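You operate a simulated robot arm through the tools that you are given. There is no shell and no other tool. Be economical: measure what you need, move in short steps, check, and stop when the job is done.

The job below is to be done with a simulated robot arm. You get a single attempt, and the scene is never put back.

TASK
Join both resistors of the plug board in series; test on 3 V, then 6 V.
Fine: white plug into B2; black button held down till the meter stands, 0.10 A, then 0.20 A with the blue peg moved to 6 V; no orange flag; lever left at FWD. All other pegs, plugs, probes, cells, spools, bulbs and markers stay put.

It is judged by the outcome, as a careful person would: the job done as asked, and still so three seconds after it is handed in. It fails if anything else is knocked over, pushed out of place, dropped, spilled or broken.

THE ROBOT
A 7-joint arm with a two-finger gripper on a trunk, on a base that drives. Base frame: it is fixed to the floor where the robot stands at the start and does not move with it; the origin is under the middle of the robot, x ahead of it, y to its left, z up; the surface under the hand at the start is at about z = 835. Readings come in mm, degrees, newtons and seconds.
With the tool pointing down near the work surface it reaches from about 280 to 720 mm from the robot's upright axis, wherever it stands. Its first joint turns from -166.0 to 166.0 degrees. Places, roughly: 6 V hole of the plug board [400, -100, 800]; black button on the plug board [500, 0, 800]; black peg [4500, 3500, 750]; black plug on the plug board (3x3x4 cm) [400, 300, 800]; black probe [4750, 3000, 750]; blue cell [4750, 2250, 750]; blue spool [4500, 250, 750]; brown cell [4250, 750, 750]; brown peg [4500, 500, 750]; brown probe [4750, 750, 750]; green cell [4750, 2250, 750]; green marker [4500, -250, 750]; green peg [4250, 250, 750]; green spool [4500, 250, 750]; grey cell [4250, 500, 750]; grey peg [4500, 250, 750]. Payload 2.94 kg.
The tool frame sits at the grasp point between the pads (the TCP): z along the fingers, y along the line on which they close. The tips reach 30 mm beyond it. Largest opening 138 mm; the body of the gripper starts 109 mm behind the TCP.
Orientation is that of the tool frame in the base frame, as a unit quaternion [x, y, z, w]. With the fingers straight down and closing along the base's y, the tool's x points along the base's -x, its y along +y and its z along -z.

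THE INTERFACE
- The arm moves only by the tool arm_command. Its argument "steps" is a list of rows, each a list of 7 numbers: the shift along the tool's x, y, z in mm, then the turn, a rotation vector about the tool's x, y, z in rad, then the opening, from 0 (shut) to 1 (fully open). In form: [[dx, dy, dz, ax, ay, az, hand], ...]. A call has 1 to 10 rows; each row shifts and turns the commanded pose from where the row before left it, along the tool's axes as they then stand. A row lasts 0.2 s, in which the tool goes at most 50 mm and 8.6 degrees; a call with a longer step from one row to the next is refused whole, and so is a gripper value outside its range. A pose out of reach is approached as far as the arm can. The call stops where the force on the tool passes 40 N (or 10 N more than at its start, if that is more) or the arm is blocked; 0.2 s more then pass. Each finger halts on what it meets, pressing with about 40 N; the grip force reading is that of the motor and also rises with nothing between the fingers. The clock runs only during rows and for 0.2 s after the last one: add rows that do not move to give the fingers time. It gives the time, the measured TCP pose, the force on the tool (base axes), the opening and the grip force at its end, in the units of the frame above (readings bear some noise), with the torque about the TCP (base axes, N m) and any sound that the robot's microphone picked up.
- Cameras (640 x 400 px; columns grow to the right, rows downward): "scene" is now at [-8.1, 102, 1418.6]; the picture's right is [-0.46, -0.89, 0.00], its down [-0.65, 0.34, -0.68] and it looks along [0.60, -0.31, -0.73] (base axes); focal length 265 px, centre (320, 200). "wrist" rides on the gripper at [71, 19, -146] in the tool frame; the picture's right is [-0.26, 0.97, 0.00], its down [-0.85, -0.23, -0.48] and it looks along [-0.46, -0.12, 0.88] (tool axes); focal length 280 px, centre (320, 200). There is no depth. A picture from a camera that has moved, and an enlarged one, comes with that camera's place and axes in the base frame and with its lens.
- capture(camera): a new picture of that camera. It takes no simulated time.
- lift_body(by): slides the trunk up (or, below 0, down) by that many mm; the arm and the scene camera ride with it, the base frame stays. It gives what a move gives, with no picture.
- drive_base(legs): drives the robot by 1 to 6 legs, each [ahead, left, turn to the left] in mm, mm and degrees, along the robot's own axes; the way and the turn of a leg run together, so that a leg with both is an arc; at most 1500 mm and 180 degrees a leg. The arm and the cameras ride along, it lands a little off, and it stops where it bumps. It gives what a move gives.
- pan_tilt(pan, tilt): turns the head with the scene camera to pan (to the left, within 86 degrees either way) and tilt (down, from -29 to 69), counted from straight ahead of the robot. It gives what a move gives.
- zoom(camera, box): a new picture of the part [left, top, right, bottom] of that camera's present view, enlarged. It takes no simulated time.
- hand_in(): hands the job in; it is judged then, once.

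Go step by step. Nothing tells you exact positions but the pictures and the camera data: compare them with the known pose of the tool, close in by small moves and look again before you grip or let go. The budget is 120 turns and 82 pictures, counting those below and the enlarged ones. Unless the task says otherwise, let go and move clear before handing in, and close with one line.

The tools are called after "Emit:" as a command line: name --pt "numbers of a row" for each row, then --argument value for the rest, lists and objects as JSON in quotes. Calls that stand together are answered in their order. arm_command: Moves the arm, as the interface text tells. Its arguments: {"type":"object","properties":{"steps":{"type":"array"}},"required":["steps"]} The other tools are called the same way: lift_body (by) slides the trunk up or down; drive_base (legs) drives the base; pan_tilt (pan, tilt) turns the head that bears the scene camera; capture (camera) takes a picture; zoom (camera, box) takes an enlarged picture of a part of a camera's view; hand_in () hands the job in.

At the start:

```text
clock: 0.0
position: [442.2, 117.7, 1170.9]
ee_rot: [0.0, 1.0, -0.001, 0.0]
force: [-0.3, -0.4, -0.5]
torque: [-0.01, 0.0, 0.01]
grip_width: 138.0
grip_force: 0.1
trunk travel left (down, up): [-275.0, 179.0]
robot x, y, heading: [-1.2, -0.9, -0.0]
head pan, tilt: [-27.4, 47.1]
```

scene: 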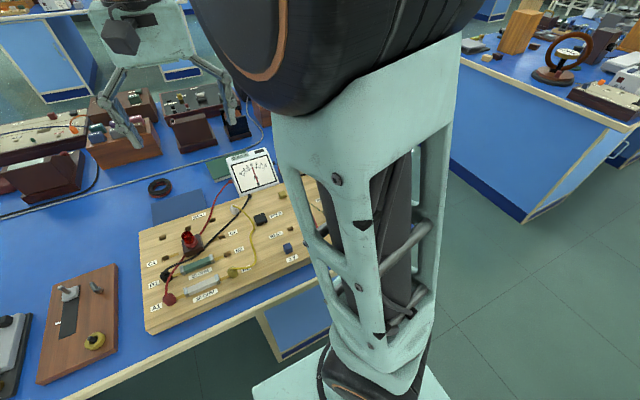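
wrist: 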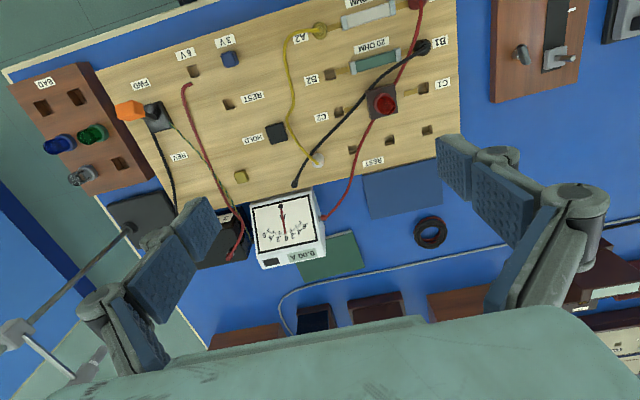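

I see the plug board under the wrist camera, with the meter, a lever by FWD/REV, black HOLD button, blue peg at 3 V, and several plugs. I'll zoom in for the details.

Emit:
zoom --camera "wrist" --box '[270, 0, 470, 125]'

Emit:
zoom --camera "wrist" --box '[90, 30, 290, 155]'

Emit:
zoom --camera "wrist" --box '[210, 90, 450, 240]'

Emit:
zoom --camera "scene" --box '[120, 140, 340, 340]'

```text
3.20 times, centred on (370, 62) of wrist
camera zoom: at [370.7, 138.1, 1316.1], right [0.26, 0.97, 0.0], down [0.85, -0.23, 0.48], along [0.46, -0.12, -0.88], focal length 897 px, centre (160, 640)
```

zoom: 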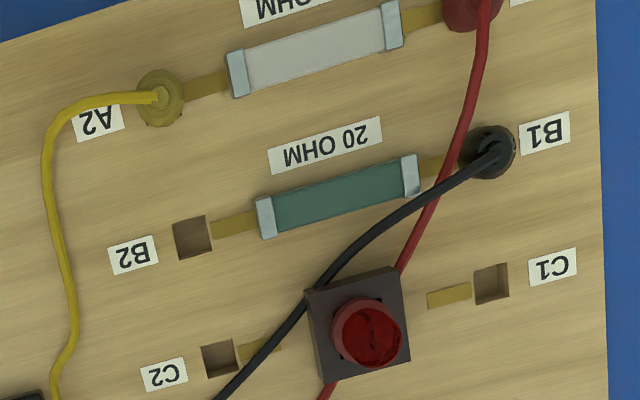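

```text
3.20 times, centred on (190, 92) of wrist
camera zoom: at [370.7, 138.1, 1316.1], right [0.26, 0.97, 0.0], down [0.85, -0.23, 0.48], along [0.46, -0.12, -0.88], focal length 897 px, centre (736, 544)
```

zoom: 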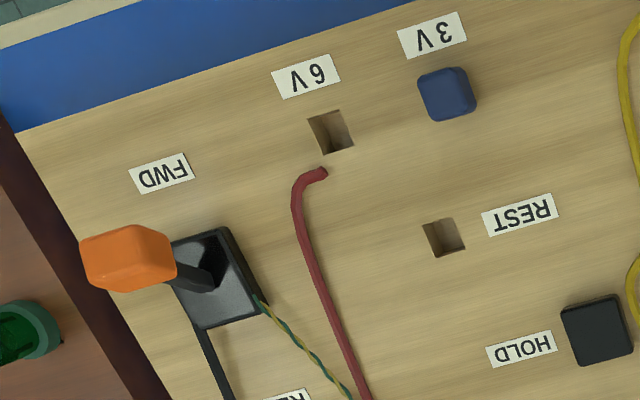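

```text
2.67 times, centred on (330, 165) of wrist
camera zoom: at [370.7, 138.1, 1316.1], right [0.26, 0.97, 0.0], down [0.85, -0.23, 0.48], along [0.46, -0.12, -0.88], focal length 748 px, centre (293, 293)
```

zoom: 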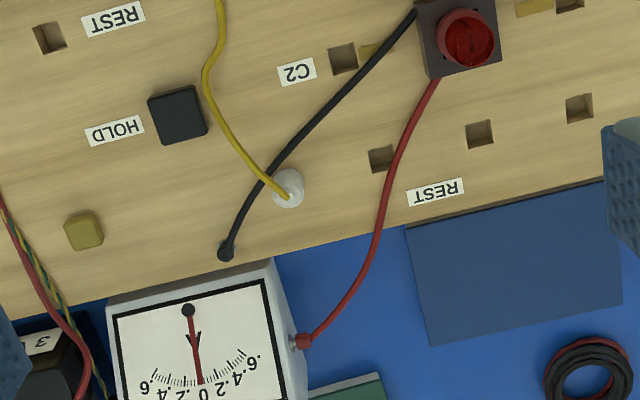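

```text
2.00 times, centred on (230, 240) of scene
camera zoom: at [-8.1, 102.0, 1418.6], right [-0.46, -0.89, 0.0], down [-0.65, 0.34, -0.68], along [0.6, -0.31, -0.73], focal length 529 px, centre (500, 120)
```

zoom: 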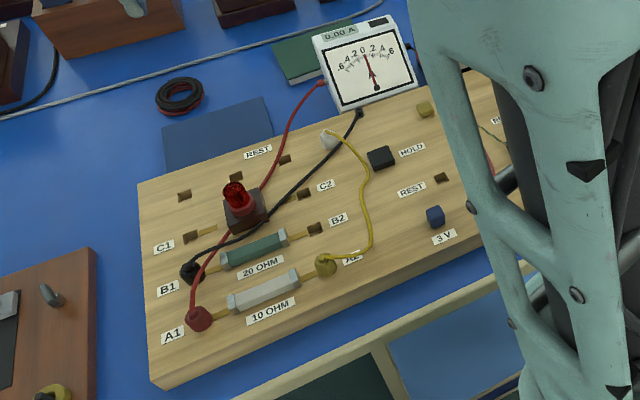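

The white plug seems to sit at about (536, 92), B2 at about (409, 146), the blue peg at (349, 6), the 6 V hole at (350, -60) and the button at (474, 36). I'll move above the white plug and look closer.

Emit:
arm_command --pt "-19 -5 32 0 0 0 0.6" --pt "-19 -5 32 0 0 0 0.5" --pt "-19 -5 32 0 0 0 0.45" --pt "-19 -5 32 0 0 0 0.45" --pt "-18 -6 32 0 0 0 0.45" --pt "0 0 0 0 0 0 0.45"

Emit:
capture --camera "wrist"

Emit:
capture --camera "scene"

```text
clock: 1.4
position: [535.5, 92.4, 1012.3]
ee_rot: [0.001, 1.0, 0.0, 0.0]
force: [0.1, -0.7, 0.2]
torque: [0.01, 0.01, 0.0]
grip_width: 62.1
grip_force: 0.1
trunk travel left (down, up): [-275.0, 179.0]
robot x, y, heading: [-3.7, 0.1, 0.1]
head pan, tilt: [-27.4, 47.1]
```

```text
75 pictures are left
camera wrist: at [464.1, 111.9, 1157.0], right [0.26, 0.97, 0.0], down [0.85, -0.23, 0.48], along [0.46, -0.12, -0.88], focal length 280 px, centre (320, 200)
```

wrist: 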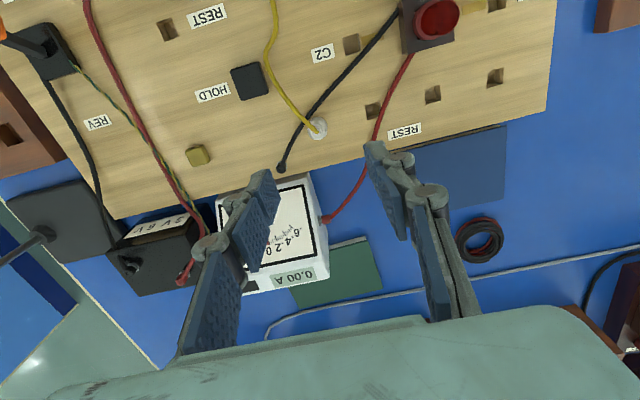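

```text
74 pictures are left
camera scene: at [-8.0, 102.0, 1418.6], right [-0.46, -0.89, 0.0], down [-0.65, 0.34, -0.68], along [0.6, -0.31, -0.73], focal length 265 px, centre (320, 200)
```

scene: 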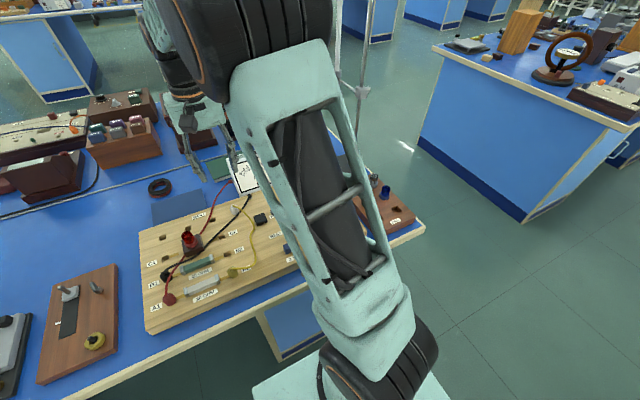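

The board surface comes out at z=835, and the white plug at about (531, 93) with its top near z=865. I'll lower and look closely.

Emit:
arm_command --pt "2 0 32 0 0 0 0.45" --pt "2 0 32 0 0 0 0.45" --pt "0 0 22 0 0 0 0.45" --pt "0 0 0 0 0 0 0.45"

Emit:
capture --camera "wrist"

Emit:
zoom --camera "wrist" --box '[0, 0, 200, 125]'

Emit:
zoom --camera "wrist" --box '[220, 80, 420, 205]'

```text
clock: 2.4
position: [531.6, 90.9, 924.5]
ee_rot: [0.0, 1.0, -0.001, 0.001]
force: [0.7, 0.1, 0.4]
torque: [0.01, 0.01, 0.0]
grip_width: 62.2
grip_force: 0.1
trunk travel left (down, up): [-275.0, 179.0]
robot x, y, heading: [-0.0, 2.8, -0.1]
head pan, tilt: [-27.4, 47.1]
```

```text
73 pictures are left
camera wrist: at [460.5, 110.9, 1070.3], right [0.26, 0.97, 0.0], down [0.85, -0.23, 0.48], along [0.46, -0.12, -0.88], focal length 280 px, centre (320, 200)
```

wrist: 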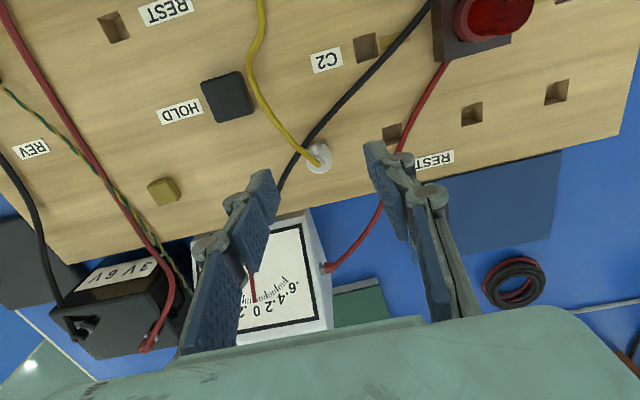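

```text
3.20 times, centred on (100, 62) of wrist
camera zoom: at [460.5, 110.9, 1070.3], right [0.26, 0.97, 0.0], down [0.85, -0.23, 0.48], along [0.46, -0.12, -0.88], focal length 897 px, centre (1024, 640)
```

zoom: 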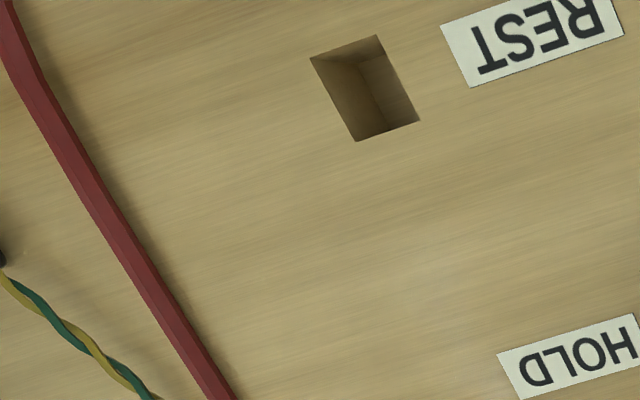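

```text
3.20 times, centred on (320, 142) of wrist
camera zoom: at [460.5, 110.9, 1070.3], right [0.26, 0.97, 0.0], down [0.85, -0.23, 0.48], along [0.46, -0.12, -0.88], focal length 897 px, centre (320, 384)
```

zoom: 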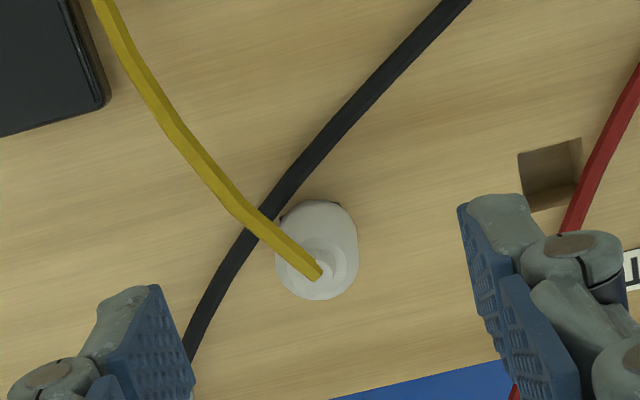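

The black wire runs just beside the white plug, so I'll turn the gripper about 37° so the fingers close parallel to the wire. Then I'll look again before descending.

Emit:
arm_command --pt "0 0 0 0 0 -0.13 0.4" --pt "0 0 0 0 0 -0.13 0.4" --pt "0 0 0 0 0 -0.13 0.35" --pt "0 0 0 0 0 -0.13 0.35" --pt "0 0 0 0 0 -0.13 0.35" --pt "0 0 0 0 0 0 0.35"

Emit:
capture --camera "wrist"

```text
clock: 3.8
position: [531.8, 90.7, 924.5]
ee_rot: [-0.32, 0.947, 0.0, -0.001]
force: [-0.4, 0.7, 1.1]
torque: [-0.02, 0.01, 0.02]
grip_width: 48.2
grip_force: 0.1
trunk travel left (down, up): [-275.0, 179.0]
robot x, y, heading: [-0.9, 0.9, 0.0]
head pan, tilt: [-27.4, 47.1]
```

```text
70 pictures are left
camera wrist: at [463.9, 65.0, 1070.2], right [-0.38, 0.93, 0.0], down [0.81, 0.33, 0.48], along [0.44, 0.18, -0.88], focal length 280 px, centre (320, 200)
```

wrist: 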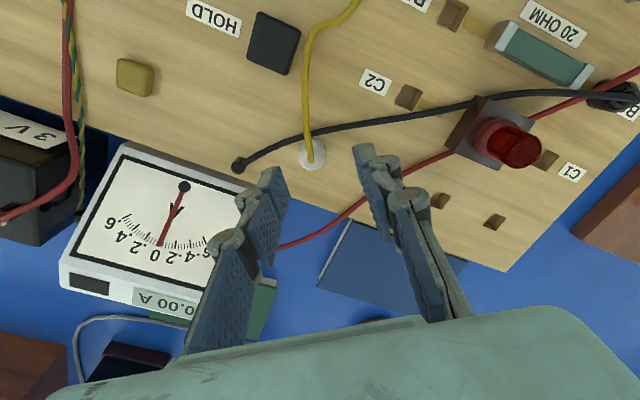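

The wire slope shows I need about 20° more to be parallel with it. The plug triangulates to about (538, 90). I'll turn, centre and lower to a check height.

Emit:
arm_command --pt "0 0 0 0 0 -0.12 0.32" --pt "0 0 0 0 0 -0.12 0.3" --pt "0 0 0 0 0 -0.11 0.3" --pt "-5.7 -5.5 0 0 0 0 0.3" --pt "0 0 22 0 0 0 0.3" --pt "0 0 0 0 0 0 0.3"

Emit:
capture --camera "wrist"

Emit:
zoom --camera "wrist" --box '[220, 100, 420, 225]'

```text
clock: 5.2
position: [540.5, 94.3, 904.2]
ee_rot: [-0.48, 0.877, 0.0, 0.0]
force: [0.0, 0.5, -0.2]
torque: [0.01, 0.0, -0.01]
grip_width: 41.3
grip_force: 0.0
trunk travel left (down, up): [-275.0, 179.0]
robot x, y, heading: [0.8, 1.3, 0.0]
head pan, tilt: [-27.4, 47.1]
```

```text
69 pictures are left
camera wrist: at [484.8, 45.3, 1048.6], right [-0.67, 0.74, 0.0], down [0.65, 0.59, 0.48], along [0.35, 0.32, -0.88], focal length 280 px, centre (320, 200)
```

wrist: 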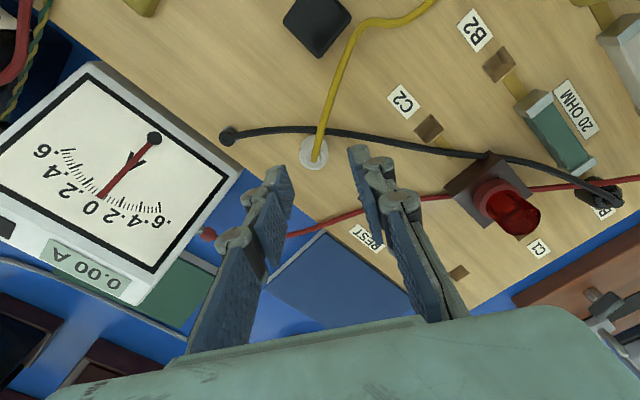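

```text
3.20 times, centred on (320, 162) of wrist
camera zoom: at [484.8, 45.3, 1048.6], right [-0.67, 0.74, 0.0], down [0.65, 0.59, 0.48], along [0.35, 0.32, -0.88], focal length 897 px, centre (320, 320)
```

zoom: 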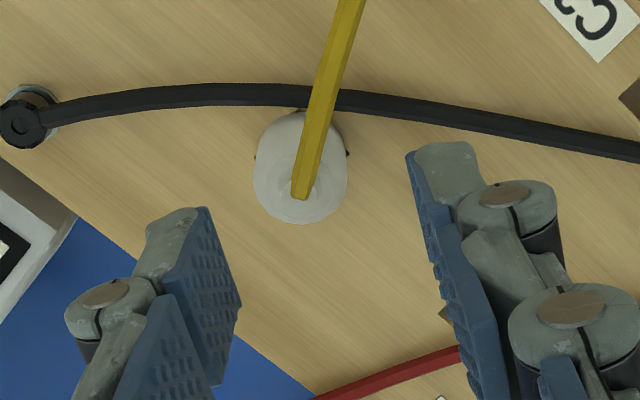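

The plug measures about (537.5, 88). I'll adjust a little and descend with the tips to about 5 mm above the board.

Emit:
arm_command --pt "3.5 -1 12 0 0 0 0.3" --pt "0 0 12 0 0 0 0.3" --pt "0 0 9 0 0 0 0.3" --pt "0 0 0 0 0 0 0.3"

Emit:
capture --camera "wrist"

Emit:
zoom --camera "wrist" --box '[220, 100, 420, 225]'

```text
clock: 6.2
position: [539.1, 89.6, 869.3]
ee_rot: [-0.479, 0.878, 0.0, 0.0]
force: [-0.9, 1.0, 0.1]
torque: [-0.02, -0.01, 0.0]
grip_width: 41.4
grip_force: 0.0
trunk travel left (down, up): [-275.0, 179.0]
robot x, y, heading: [-1.6, -1.2, -0.1]
head pan, tilt: [-27.4, 47.1]
```

```text
67 pictures are left
camera wrist: at [484.0, 41.8, 1015.2], right [-0.67, 0.74, 0.0], down [0.65, 0.59, 0.48], along [0.35, 0.32, -0.88], focal length 280 px, centre (320, 200)
```

wrist: 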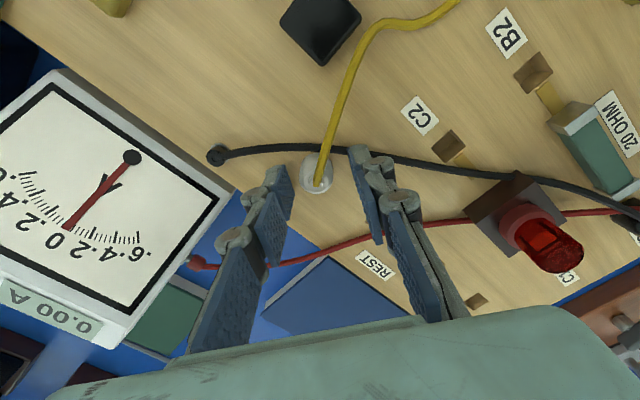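

```text
3.20 times, centred on (320, 162) of wrist
camera zoom: at [484.0, 41.8, 1015.2], right [-0.67, 0.74, 0.0], down [0.65, 0.59, 0.48], along [0.35, 0.32, -0.88], focal length 897 px, centre (320, 320)
```

zoom: 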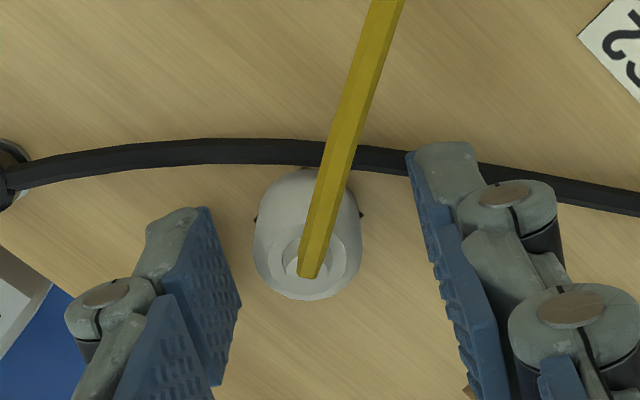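

The fingers straddle the plug but the right one is close to the black wire. I'll shift 3 mm away from it and close gently.

Emit:
arm_command --pt "-3 0 0 0 0 0 0.3" --pt "0 0 0 0 0 0 0.2" --pt "0 0 0 0 0 0 0.1" --pt "0 0 0 0 0 0 0.1" --pt "0 0 0 0 0 0 0.1"

Emit:
zoom --camera "wrist" --box '[220, 100, 420, 225]'

```text
clock: 7.4
position: [540.1, 92.1, 871.1]
ee_rot: [-0.479, 0.878, -0.001, 0.0]
force: [0.1, 0.2, 0.5]
torque: [0.01, 0.01, 0.01]
grip_width: 20.2
grip_force: 39.9
trunk travel left (down, up): [-275.0, 179.0]
robot x, y, heading: [3.2, -4.6, -0.2]
head pan, tilt: [-27.4, 47.1]
```

```text
3.20 times, centred on (320, 162) of wrist
camera zoom: at [485.9, 44.8, 1015.2], right [-0.67, 0.74, 0.0], down [0.65, 0.59, 0.48], along [0.35, 0.32, -0.88], focal length 897 px, centre (320, 320)
```

zoom: 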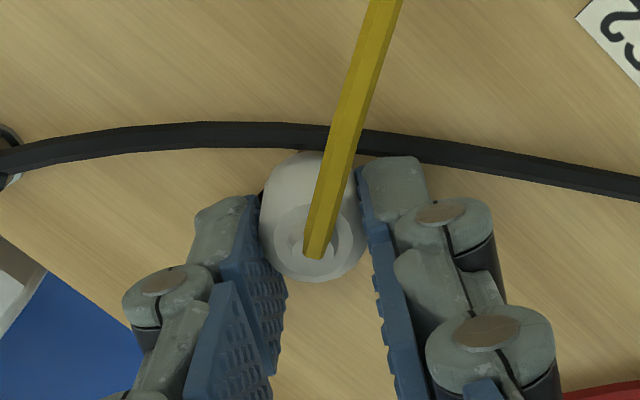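

The plug is held at 20 mm. I'll lift it straight up slowly and check.

Emit:
arm_command --pt "0 0 -10 0 0 0 0.1" --pt "0 0 -12 0 0 0 0.1" --pt "0 0 -14 0 0 0 0.1" --pt "0 0 -14 0 0 0 0.1" --pt "0 0 0 0 0 0 0.1"

Emit:
capture --camera "wrist"

Emit:
capture --camera "scene"

```text
clock: 8.6
position: [539.3, 91.6, 920.8]
ee_rot: [-0.48, 0.878, 0.0, 0.001]
force: [1.1, -0.6, -0.5]
torque: [-0.01, -0.01, 0.02]
grip_width: 13.9
grip_force: 0.1
trunk travel left (down, up): [-275.0, 179.0]
robot x, y, heading: [-1.5, 2.5, 0.2]
head pan, tilt: [-27.4, 47.1]
```

```text
64 pictures are left
camera wrist: at [484.6, 44.2, 1065.9], right [-0.67, 0.74, 0.0], down [0.65, 0.59, 0.48], along [0.35, 0.32, -0.88], focal length 280 px, centre (320, 200)
```

wrist: 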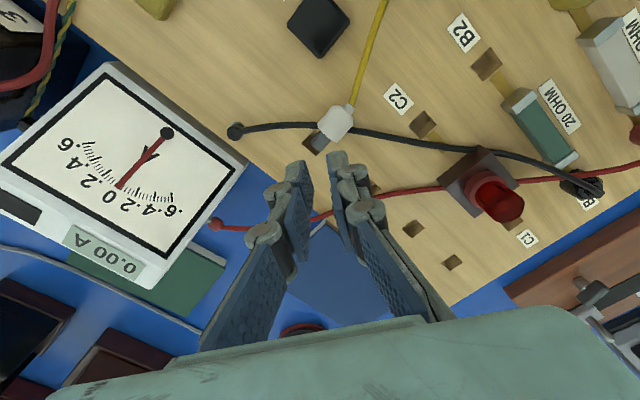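

```text
63 pictures are left
camera scene: at [-8.2, 102.0, 1418.6], right [-0.46, -0.89, 0.0], down [-0.65, 0.34, -0.68], along [0.6, -0.31, -0.73], focal length 265 px, centre (320, 200)
```

scene: 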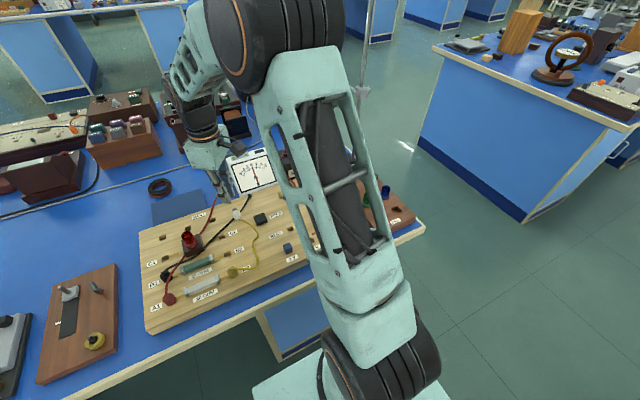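

The plug slipped out of the fingers after coming out of its hole. I'll zoom in to see how it lies now.

Emit:
zoom --camera "wrist" --box '[260, 70, 420, 170]'

Emit:
zoom --camera "scene" --box '[190, 170, 290, 240]'

```text
4.00 times, centred on (340, 120) of wrist
camera zoom: at [484.6, 44.2, 1065.9], right [-0.67, 0.74, 0.0], down [0.65, 0.59, 0.48], along [0.35, 0.32, -0.88], focal length 1122 px, centre (240, 520)
```

zoom: 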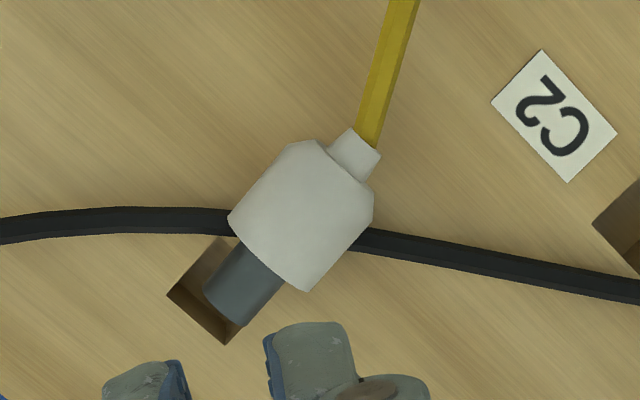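

```text
5.71 times, centred on (240, 205) of scene
camera zoom: at [-8.2, 102.0, 1418.6], right [-0.46, -0.89, 0.0], down [-0.65, 0.34, -0.68], along [0.6, -0.31, -0.73], focal length 1512 px, centre (777, 171)
```

zoom: 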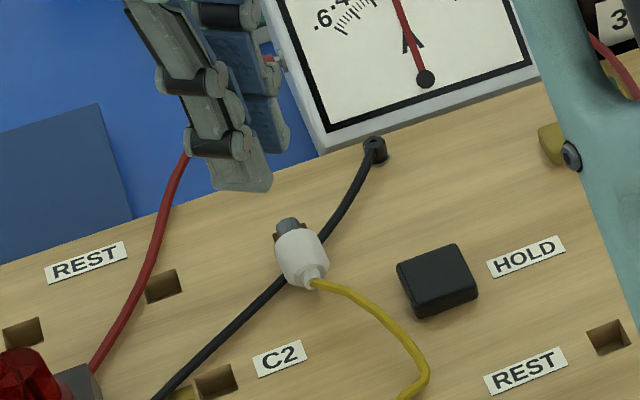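

The plug now lies flat beside its rest hole, with its pin toward +x and its body from about x=502 to 526 at y=88. I'll turn the hand back so it closes along y, tilt it forward 25° and look, so that I can later swing the plug upright.

Emit:
arm_command --pt "24 31 0 0 0 0 0.35" --pt "0 0 0 0 0 0.143 0.35" --pt "0 0 0 0 0 0.143 0.35" --pt "0 0 0 0 0 0.143 0.35" --pt "0 0 0 0 0 0.143 0.35" --pt "0 0 0 0 0 0.143 0.35" --pt "0 0 0 0 0 0.143 0.35" --pt "0 0 0 0 0 0.142 0.35" --pt "0 0 0 0 0 0 0.35"

Emit:
arm_command --pt "0 0 0 0 -0.145 0 0.35" --pt "0 0 0 0 -0.145 0 0.35" --pt "0 0 0 0 -0.145 0 0.35" --pt "0 0 0 0 0 0 0.35"

Emit:
capture --camera "wrist"

```text
clock: 10.6
position: [501.9, 89.5, 920.0]
ee_rot: [0.0, 1.0, 0.0, 0.0]
force: [0.4, 0.5, -0.4]
torque: [-0.01, 0.0, -0.04]
grip_width: 48.1
grip_force: 0.0
trunk travel left (down, up): [-275.0, 179.0]
robot x, y, heading: [-2.2, -2.3, 0.2]
head pan, tilt: [-27.4, 47.1]
```

```text
clock: 11.6
position: [501.5, 89.5, 920.3]
ee_rot: [0.0, 0.976, 0.0, 0.216]
force: [-0.3, 1.5, -0.3]
torque: [-0.01, 0.02, -0.01]
grip_width: 48.5
grip_force: 0.1
trunk travel left (down, up): [-275.0, 179.0]
robot x, y, heading: [-2.5, -0.0, 0.0]
head pan, tilt: [-27.4, 47.1]
```

```text
60 pictures are left
camera wrist: at [375.2, 109.4, 1021.5], right [0.24, 0.97, 0.11], down [0.57, -0.23, 0.79], along [0.79, -0.12, -0.6], focal length 280 px, centre (320, 200)
```

wrist: 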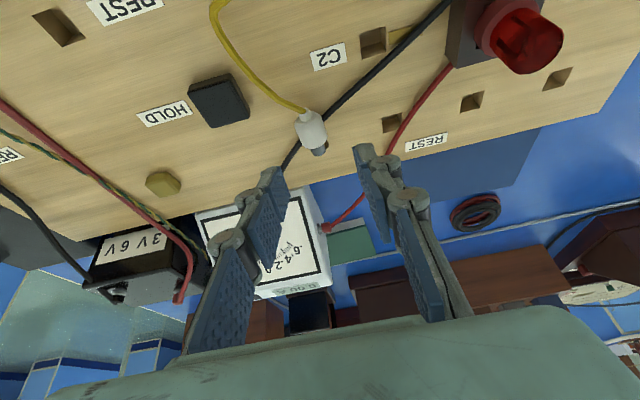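

Emit:
zoom --camera "wrist" --box '[240, 80, 400, 180]'

```text
4.00 times, centred on (320, 130) of wrist
camera zoom: at [375.2, 109.4, 1021.5], right [0.24, 0.97, 0.11], down [0.57, -0.23, 0.79], along [0.79, -0.12, -0.6], focal length 1122 px, centre (320, 480)
```

zoom: 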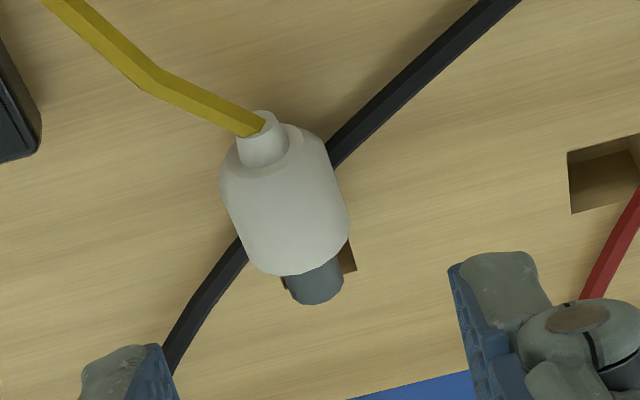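

The plug axis lies along x at y≈89, body centre (515, 89, 846). I'll descend along the tilted pose with the fingers straddling the rear part of the body.

Emit:
arm_command --pt "6 0 12 0 0 0 0.3" --pt "6 0 12 0 0 0 0.3" --pt "6 0 12 0 0 0 0.3" --pt "3.4 0 7 0 0 0 0.3" --pt "0 0 0 0 0 0 0.3"

Emit:
zoom --camera "wrist" --box '[220, 100, 420, 225]'

```text
clock: 12.8
position: [501.6, 88.6, 873.1]
ee_rot: [0.0, 0.976, -0.001, 0.216]
force: [-0.6, 0.7, 0.4]
torque: [-0.02, -0.02, 0.02]
grip_width: 41.5
grip_force: 0.2
trunk travel left (down, up): [-275.0, 179.0]
robot x, y, heading: [-0.8, 0.7, -0.0]
head pan, tilt: [-27.4, 47.1]
```

```text
3.20 times, centred on (320, 162) of wrist
camera zoom: at [374.4, 109.2, 974.1], right [0.24, 0.97, 0.11], down [0.57, -0.23, 0.79], along [0.79, -0.12, -0.6], focal length 897 px, centre (320, 320)
```

zoom: 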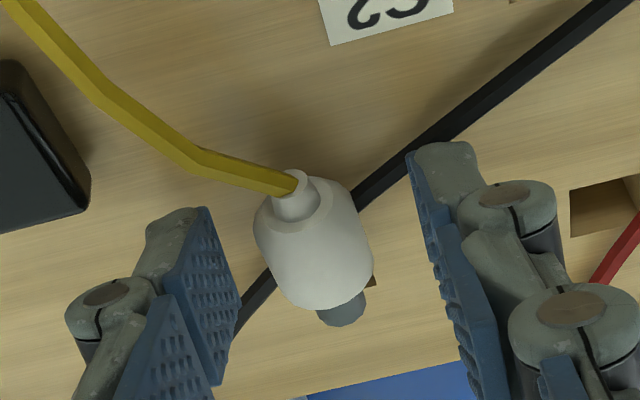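

Well placed; I'll lower 3 mm and close fully.

Emit:
arm_command --pt "1.5 0 2.5 0 0 0 0.3" --pt "0 0 0 0 0 0 0.15" --pt "0 0 0 0 0 0 0.0" --pt "0 0 0 0 0 0 0.0" --pt "0 0 0 0 0 0 0.0"

Emit:
zoom --camera "wrist" --box '[220, 100, 420, 225]'

```text
clock: 14.0
position: [502.1, 89.3, 869.0]
ee_rot: [0.001, 0.976, 0.0, 0.216]
force: [0.2, 0.5, 0.2]
torque: [-0.01, 0.02, 0.01]
grip_width: 20.1
grip_force: 40.0
trunk travel left (down, up): [-275.0, 179.0]
robot x, y, heading: [3.5, -3.1, -0.1]
head pan, tilt: [-27.4, 47.1]
```

```text
3.20 times, centred on (320, 162) of wrist
camera zoom: at [374.2, 109.2, 971.7], right [0.24, 0.97, 0.11], down [0.57, -0.23, 0.79], along [0.79, -0.12, -0.6], focal length 897 px, centre (320, 320)
```

zoom: 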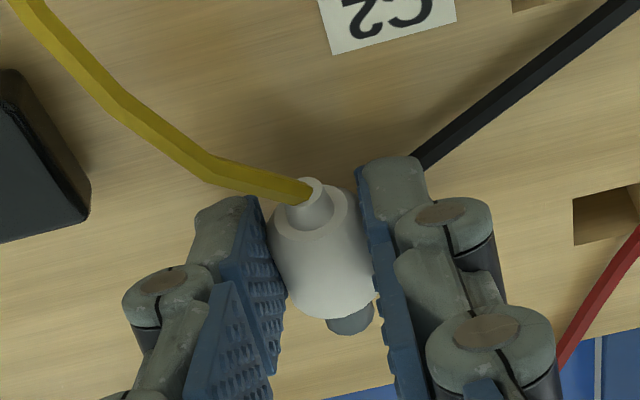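

Gripped at 20 mm with full force. I'll lift a little, slowly, and check that it holds.

Emit:
arm_command --pt "-1.7 0 -3.6 0 0 0 0.0" --pt "-2.5 0 -5.5 0 0 0 0.0" --pt "-2.5 0 -5.5 0 0 0 0.0" --pt "-4.2 0 -9 0 0 0 0.0" --pt "-4.2 0 -9 0 0 0 0.0" --pt "-4.2 0 -9 0 0 0 0.0" --pt "0 0 0 0 0 0 0.0"

Emit:
capture --camera "wrist"

```text
clock: 15.6
position: [499.5, 87.7, 914.4]
ee_rot: [0.0, 0.977, 0.0, 0.215]
force: [0.7, 0.5, -0.9]
torque: [0.01, -0.03, 0.0]
grip_width: 20.1
grip_force: 40.2
trunk travel left (down, up): [-275.0, 179.0]
robot x, y, heading: [1.7, 4.6, 0.0]
head pan, tilt: [-27.4, 47.1]
```

```text
56 pictures are left
camera wrist: at [374.0, 109.5, 1016.3], right [0.24, 0.97, 0.11], down [0.57, -0.23, 0.79], along [0.79, -0.12, -0.6], focal length 280 px, centre (320, 200)
```

wrist: 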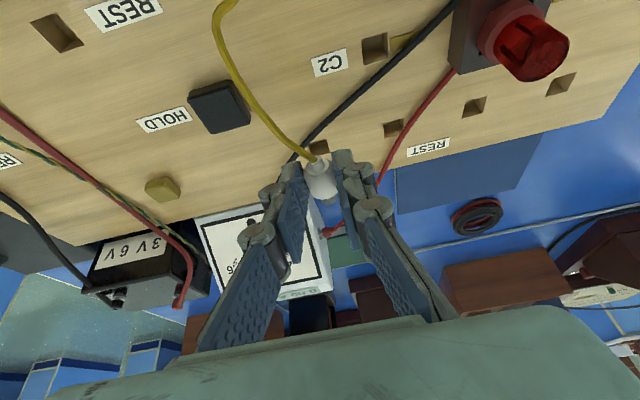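

It holds. I'll carry it over toward B2, higher up, then swing the tool backward so the pin points downward.

Emit:
arm_command --pt "0 0 -12 0 0 0 0.0" --pt "11.6 14.5 -13 0 0 0 0.0" --pt "11.6 14.5 -13 0 0 0 0.0" --pt "11.6 14.5 -12 0 0 0 0.0" --pt "11.6 14.5 -12 0 0 0 0.0" --pt "0 0 0 0 0 0 0.0"

Emit:
arm_command --pt "0 0 0 0 0.12 0 0.0" --pt "0 0 0 0 0.145 0 0.0" --pt "0 0 0 0 0.145 0 0.0" --pt "0 0 0 0 0.145 0 0.0" --pt "0 0 0 0 0.145 0 0.0" --pt "0 0 0 0 0.145 0 0.0" --pt "0 0 0 0 0 0 0.0"

Emit:
capture --camera "wrist"

Emit:
capture --camera "scene"

```text
clock: 17.0
position: [432.0, 147.5, 951.6]
ee_rot: [0.0, 0.977, 0.001, 0.215]
force: [0.2, 0.0, -0.9]
torque: [0.0, -0.02, 0.0]
grip_width: 20.4
grip_force: 39.9
trunk travel left (down, up): [-275.0, 179.0]
robot x, y, heading: [-2.7, 1.3, -0.0]
head pan, tilt: [-27.4, 47.1]
```

```text
clock: 18.6
position: [431.5, 146.0, 951.4]
ee_rot: [0.0, 0.979, 0.0, -0.205]
force: [0.3, 1.2, -0.7]
torque: [-0.02, 0.02, 0.0]
grip_width: 20.1
grip_force: 39.9
trunk travel left (down, up): [-275.0, 179.0]
robot x, y, heading: [0.6, -0.7, -0.0]
head pan, tilt: [-27.4, 47.1]
```

```text
55 pictures are left
camera wrist: at [424.4, 167.2, 1112.7], right [0.24, 0.97, -0.1], down [0.97, -0.23, 0.1], along [0.07, -0.12, -0.99], focal length 280 px, centre (320, 200)
```

wrist: 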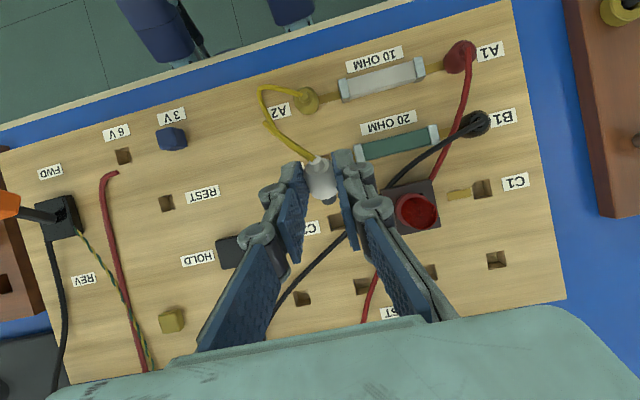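

```text
54 pictures are left
camera scene: at [-7.9, 102.1, 1418.6], right [-0.46, -0.89, 0.0], down [-0.65, 0.34, -0.68], along [0.6, -0.31, -0.73], focal length 265 px, centre (320, 200)
```

scene: 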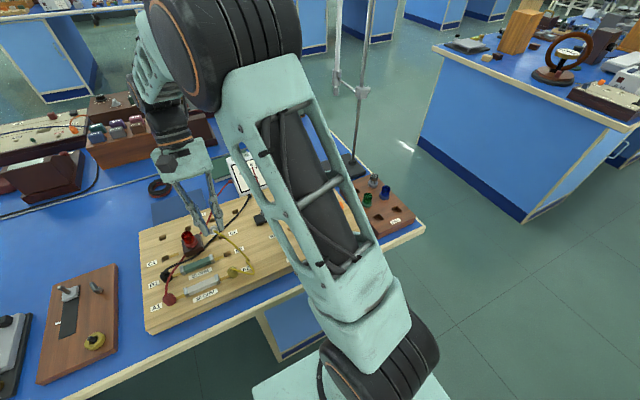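

The swing works and the board is visible from above. I'll continue the swing so the pin is nearly vertical.

Emit:
arm_command --pt "0 0 0 0 0.145 0 0.0" --pt "0 0 0 0 0.145 0 0.0" --pt "0 0 0 0 0.145 0 0.0" --pt "0 0 0 0 0.145 0 0.0" --pt "0 0 0 0 0 0 0.0"

Emit:
capture --camera "wrist"

Emit:
zoom --camera "scene" --box '[140, 140, 300, 300]'

```text
clock: 19.8
position: [430.6, 147.8, 951.1]
ee_rot: [0.0, 0.891, 0.0, -0.454]
force: [-0.7, 0.2, -0.5]
torque: [0.02, 0.01, 0.02]
grip_width: 20.2
grip_force: 40.0
trunk travel left (down, up): [-275.0, 179.0]
robot x, y, heading: [-3.6, 0.7, -0.1]
head pan, tilt: [-27.4, 47.1]
```

```text
53 pictures are left
camera wrist: at [507.4, 167.3, 1094.0], right [0.15, 0.97, -0.21], down [0.88, -0.23, -0.41], along [-0.44, -0.12, -0.89], focal length 280 px, centre (320, 200)
```

wrist: 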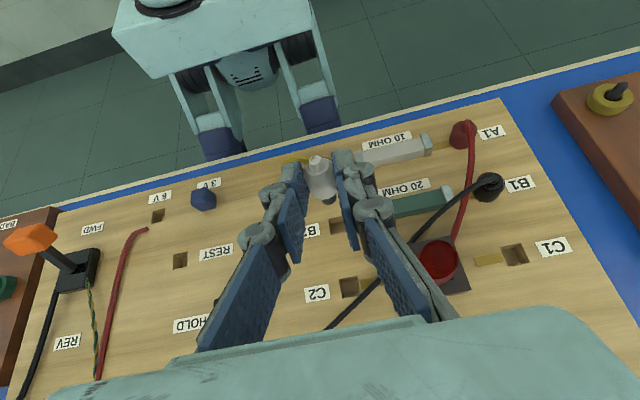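

```text
2.50 times, centred on (220, 220) of scene
camera zoom: at [-7.8, 102.0, 1418.6], right [-0.46, -0.89, 0.0], down [-0.65, 0.34, -0.68], along [0.6, -0.31, -0.73], focal length 662 px, centre (570, 150)
```

zoom: 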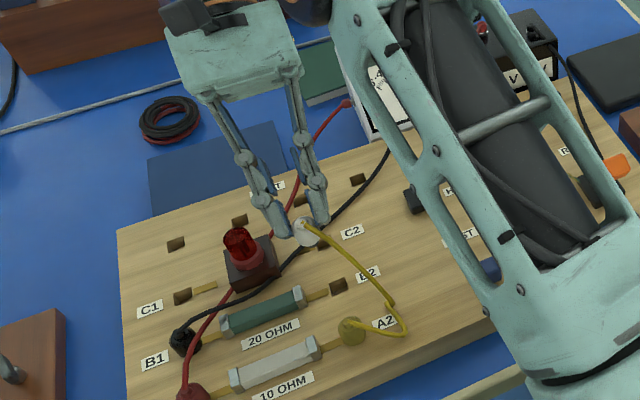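

Emit:
zoom --camera "wrist" --box '[270, 140, 398, 240]'

```text
4.00 times, centred on (334, 190) of wrist
camera zoom: at [507.4, 167.3, 1094.0], right [0.15, 0.97, -0.21], down [0.88, -0.23, -0.41], along [-0.44, -0.12, -0.89], focal length 1122 px, centre (264, 240)
```

zoom: 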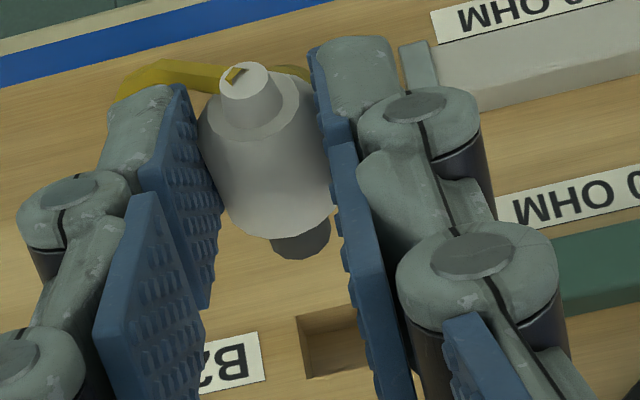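

The pin tip is around (418, 149, 907), leaning about 10°; B2 is near (410, 145). I'll straighten the plug by 7°, and lower to just above the hole.

Emit:
arm_command --pt "0 0 0 0 0.12 0 0.0" --pt "-18.3 -1.3 11 0 0 0 0.0" --pt "-18.3 -1.3 11 0 0 0 0.0" --pt "-15 -1.3 9 0 0 0 0.0" --pt "0 0 0 0 0 0 0.0"

Emit:
zoom --camera "wrist" --box '[270, 140, 398, 240]'

Emit:
zoom --camera "scene" --box '[170, 170, 290, 290]'

```text
clock: 21.0
position: [437.7, 142.4, 891.0]
ee_rot: [-0.002, 0.891, -0.001, -0.455]
force: [-0.1, -1.2, -0.4]
torque: [0.0, -0.03, 0.02]
grip_width: 20.0
grip_force: 39.9
out of reach, approached as far as the arm can: row 1
trunk travel left (down, up): [-275.0, 179.0]
robot x, y, heading: [0.8, 1.1, -0.2]
head pan, tilt: [-27.4, 47.1]
```

```text
4.00 times, centred on (334, 190) of wrist
camera zoom: at [512.7, 163.2, 1034.1], right [0.15, 0.97, -0.21], down [0.88, -0.23, -0.41], along [-0.44, -0.12, -0.89], focal length 1122 px, centre (264, 240)
```

zoom: 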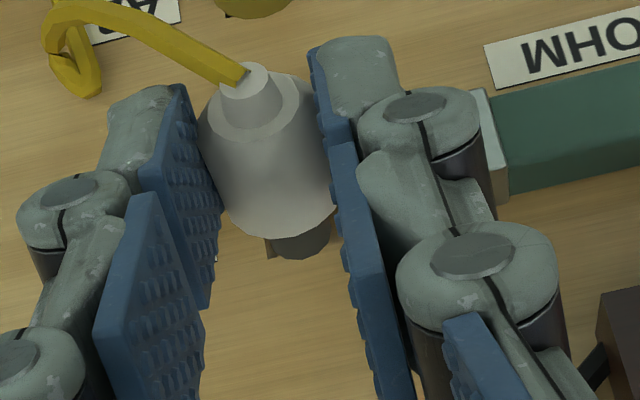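

```text
3.33 times, centred on (230, 230) of scene
camera zoom: at [-8.0, 102.1, 1418.6], right [-0.46, -0.89, 0.0], down [-0.65, 0.34, -0.68], along [0.6, -0.31, -0.73], focal length 882 px, centre (620, 100)
```

zoom: 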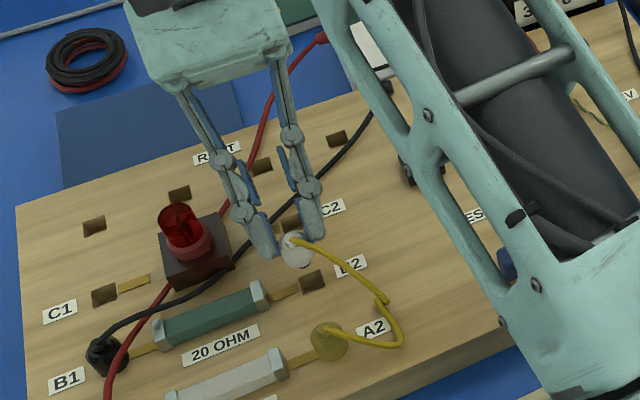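

The arm limits the tilt at 54°, so the plug leans ~10°, which the loose hole should accept. I'll shift 14 mm toward the robot to put the pin above B2.

Emit:
arm_command --pt "4.1 -0.3 5.6 0 0 0 0.0" --pt "4.1 -0.3 5.6 0 0 0 0.0" --pt "0 0 0 0 0 0 0.0"

Emit:
zoom --camera "wrist" --box '[270, 140, 398, 240]'

Emit:
zoom --camera "scene" --box '[210, 210, 270, 260]'

```text
clock: 21.8
position: [423.8, 143.3, 891.8]
ee_rot: [0.0, 0.891, 0.0, -0.454]
force: [0.6, 0.1, 0.3]
torque: [0.0, -0.01, 0.0]
grip_width: 20.3
grip_force: 39.8
trunk travel left (down, up): [-275.0, 179.0]
robot x, y, heading: [-4.2, -1.0, -0.1]
head pan, tilt: [-27.4, 47.1]
```

```text
4.00 times, centred on (334, 190) of wrist
camera zoom: at [498.7, 163.2, 1033.5], right [0.15, 0.97, -0.21], down [0.88, -0.23, -0.41], along [-0.44, -0.12, -0.89], focal length 1122 px, centre (264, 240)
```

zoom: 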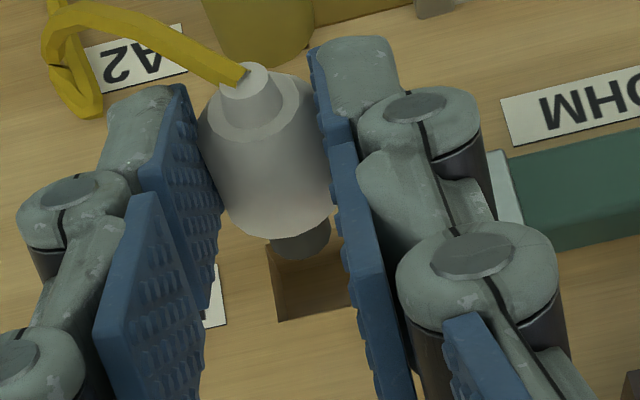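

```text
8.00 times, centred on (240, 235) of scene
camera zoom: at [-8.1, 102.0, 1418.6], right [-0.46, -0.89, 0.0], down [-0.65, 0.34, -0.68], along [0.6, -0.31, -0.73], focal length 2117 px, centre (960, -80)
```

zoom: 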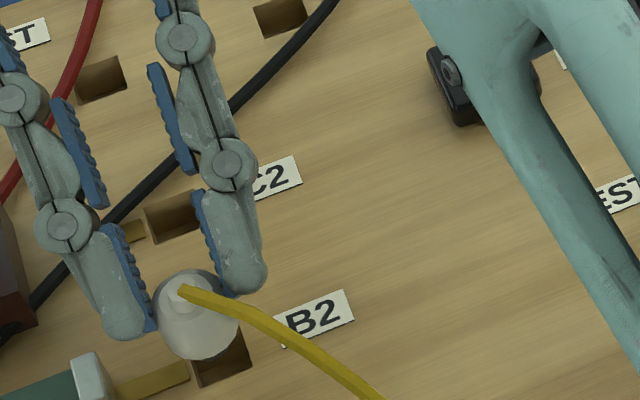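

Pin tip and hole agree within a millimetre or two. I'll descend in small steps and watch the force.

Emit:
arm_command --pt "-4.0 0 4.2 0 0 0 0.0" --pt "-4.9 0 3.5 0 0 0 0.0" --pt "-4.9 0 3.5 0 0 0 0.0" --pt "0 0 0 0 0 0 0.0"

Emit:
zoom --camera "wrist" --box '[270, 140, 398, 240]'

```text
clock: 22.8
position: [420.7, 142.0, 874.8]
ee_rot: [0.0, 0.891, 0.001, -0.454]
force: [2.3, 1.3, 26.9]
torque: [0.04, 0.47, -0.02]
grip_width: 20.4
grip_force: 40.1
trunk travel left (down, up): [-275.0, 179.0]
robot x, y, heading: [0.1, -4.0, 0.2]
head pan, tilt: [-27.4, 47.1]
```

```text
4.00 times, centred on (334, 190) of wrist
camera zoom: at [496.8, 162.6, 1018.8], right [0.15, 0.97, -0.21], down [0.88, -0.23, -0.41], along [-0.44, -0.12, -0.89], focal length 1122 px, centre (264, 240)
```

zoom: 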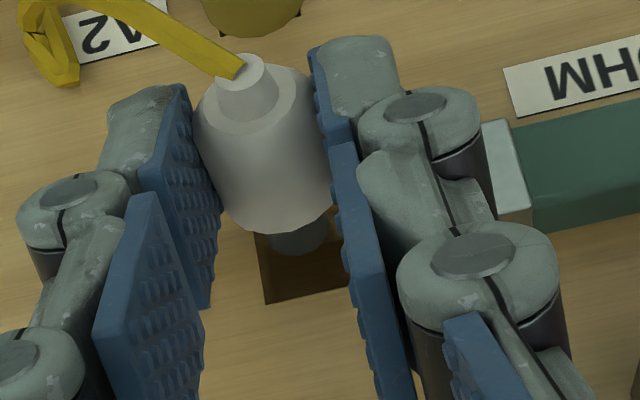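

There is 27 N contact: the pin sits about 3 mm too far on the robot side. I'll back up slightly, shift +3 mm in x and +1.5 in y, and try again.

Emit:
arm_command --pt "2.4 0 -1.8 0 0 0 0.0" --pt "-1.8 1.5 -2.4 0 0 0 0.0" --pt "-3.2 0 2.4 0 0 0 0.0" --pt "-4 0 2.9 0 0 0 0.0" --pt "0 0 0 0 0 0 0.0"

Emit:
zoom --camera "wrist" --box '[270, 140, 398, 240]'

```text
clock: 24.0
position: [424.9, 144.8, 866.6]
ee_rot: [0.0, 0.891, 0.0, -0.453]
force: [0.7, 0.3, -0.3]
torque: [0.01, -0.07, 0.03]
grip_width: 20.1
grip_force: 40.3
trunk travel left (down, up): [-275.0, 179.0]
robot x, y, heading: [-0.1, -3.2, 0.0]
head pan, tilt: [-27.4, 47.1]
```

```text
4.00 times, centred on (334, 190) of wrist
camera zoom: at [500.2, 164.2, 1009.8], right [0.15, 0.97, -0.21], down [0.88, -0.23, -0.41], along [-0.44, -0.13, -0.89], focal length 1122 px, centre (264, 240)
```

zoom: 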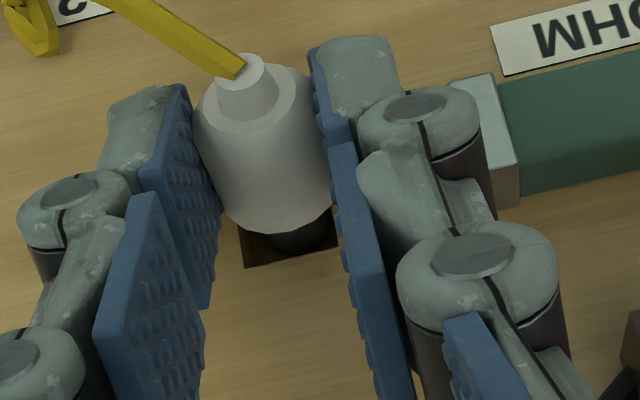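

The pin is in the hole with no force. I'll go down a little more.

Emit:
arm_command --pt "-2.4 0 1.8 0 0 0 0.0" --pt "-1.6 0 1.2 0 0 0 0.0" --pt "0 0 0 0 0 0 0.0"

Emit:
zoom --camera "wrist" --box '[270, 140, 398, 240]'

```text
clock: 24.8
position: [425.4, 144.1, 864.6]
ee_rot: [-0.001, 0.891, 0.001, -0.454]
force: [5.3, 0.6, 8.6]
torque: [0.02, 0.05, -0.01]
grip_width: 20.1
grip_force: 40.5
trunk travel left (down, up): [-275.0, 179.0]
robot x, y, heading: [1.3, 0.6, 0.1]
head pan, tilt: [-27.4, 47.1]
```

```text
4.00 times, centred on (334, 190) of wrist
camera zoom: at [500.7, 164.2, 1006.3], right [0.15, 0.97, -0.21], down [0.88, -0.23, -0.41], along [-0.44, -0.12, -0.89], focal length 1122 px, centre (264, 240)
```

zoom: 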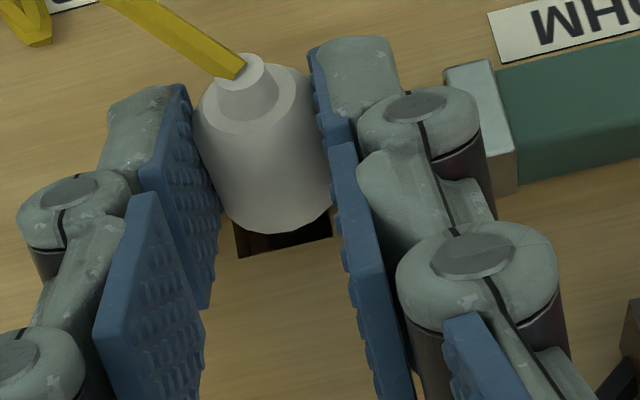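

The pin is seated deeply, though leaning a bit. I'll open the fingers slightly and look at whether it stands.

Emit:
arm_command --pt "0.8 0 -0.6 0 0 0 0.05" --pt "0 0 0 0 0 0 0.18" --pt "0 0 0 0 0 0 0.2" --pt "0 0 0 0 0 0 0.2"

Emit:
zoom --camera "wrist" --box '[270, 140, 398, 240]'

```text
clock: 25.8
position: [425.0, 143.9, 862.5]
ee_rot: [0.0, 0.891, 0.0, -0.454]
force: [1.1, -0.5, 0.0]
torque: [0.02, 0.0, 0.02]
grip_width: 27.6
grip_force: 0.1
trunk travel left (down, up): [-275.0, 179.0]
robot x, y, heading: [-0.7, 0.3, 0.1]
head pan, tilt: [-27.4, 47.1]
```

```text
4.00 times, centred on (334, 190) of wrist
camera zoom: at [500.9, 164.4, 1006.5], right [0.15, 0.97, -0.21], down [0.88, -0.23, -0.41], along [-0.44, -0.12, -0.89], focal length 1122 px, centre (264, 240)
```

zoom: 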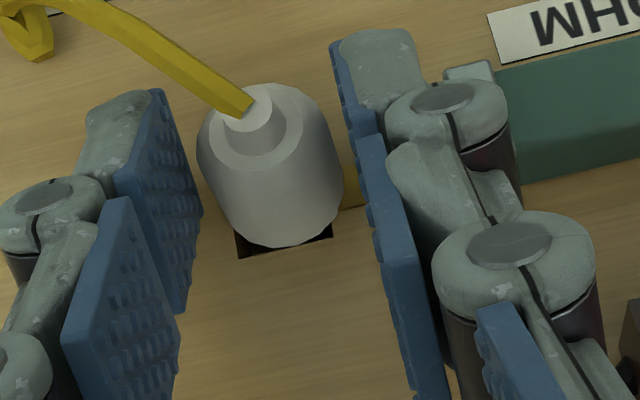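

The plug has settled into B2. I'll retreat along the fingers and check it from above.

Emit:
arm_command --pt "0 0 -10 0 0 0 0.2" --pt "0 0 -20 0 0 0 0.2" --pt "0 0 -30 0 0 0 0.2" --pt "0 0 -40 0 0 0 0.2" --pt "0 0 -20 0 -0.14 0 0.2" --pt "0 0 0 0 -0.14 0 0.2" --pt "0 0 0 0 -0.14 0 0.2" --pt "0 0 0 0 -0.14 0 0.2" --pt "0 0 0 0 0 0 0.2"

Emit:
capture --camera "wrist"

Emit:
zoom --camera "scene" --box '[140, 170, 300, 310]'

```text
clock: 27.8
position: [473.1, 143.8, 899.2]
ee_rot: [0.0, 0.982, 0.001, -0.189]
force: [0.4, -0.6, -0.6]
torque: [-0.01, -0.04, 0.01]
grip_width: 27.5
grip_force: 0.1
out of reach, approached as far as the arm can: row 3, 4
trunk travel left (down, up): [-275.0, 179.0]
robot x, y, heading: [0.8, 1.8, 0.1]
head pan, tilt: [-27.4, 47.1]
```

```text
42 pictures are left
camera wrist: at [461.2, 163.7, 1060.5], right [0.24, 0.97, -0.1], down [0.96, -0.23, 0.13], along [0.1, -0.12, -0.99], focal length 280 px, centre (320, 200)
```

wrist: 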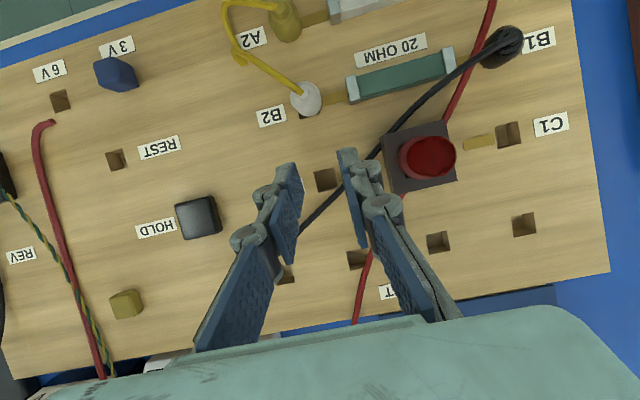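

```text
2.86 times, centred on (220, 240) of scene
camera zoom: at [-8.3, 102.0, 1418.6], right [-0.46, -0.89, 0.0], down [-0.65, 0.34, -0.68], along [0.6, -0.31, -0.73], focal length 756 px, centre (606, 86)
```

zoom: 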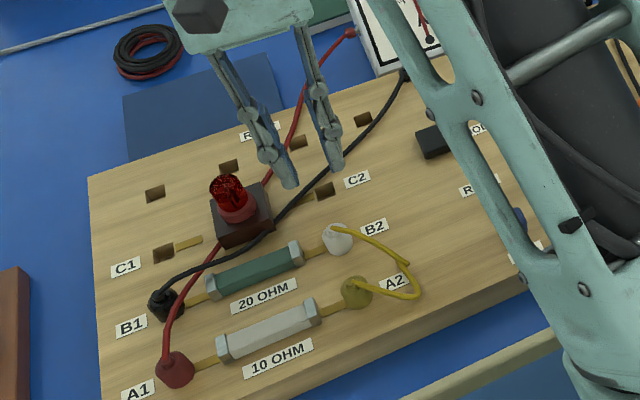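

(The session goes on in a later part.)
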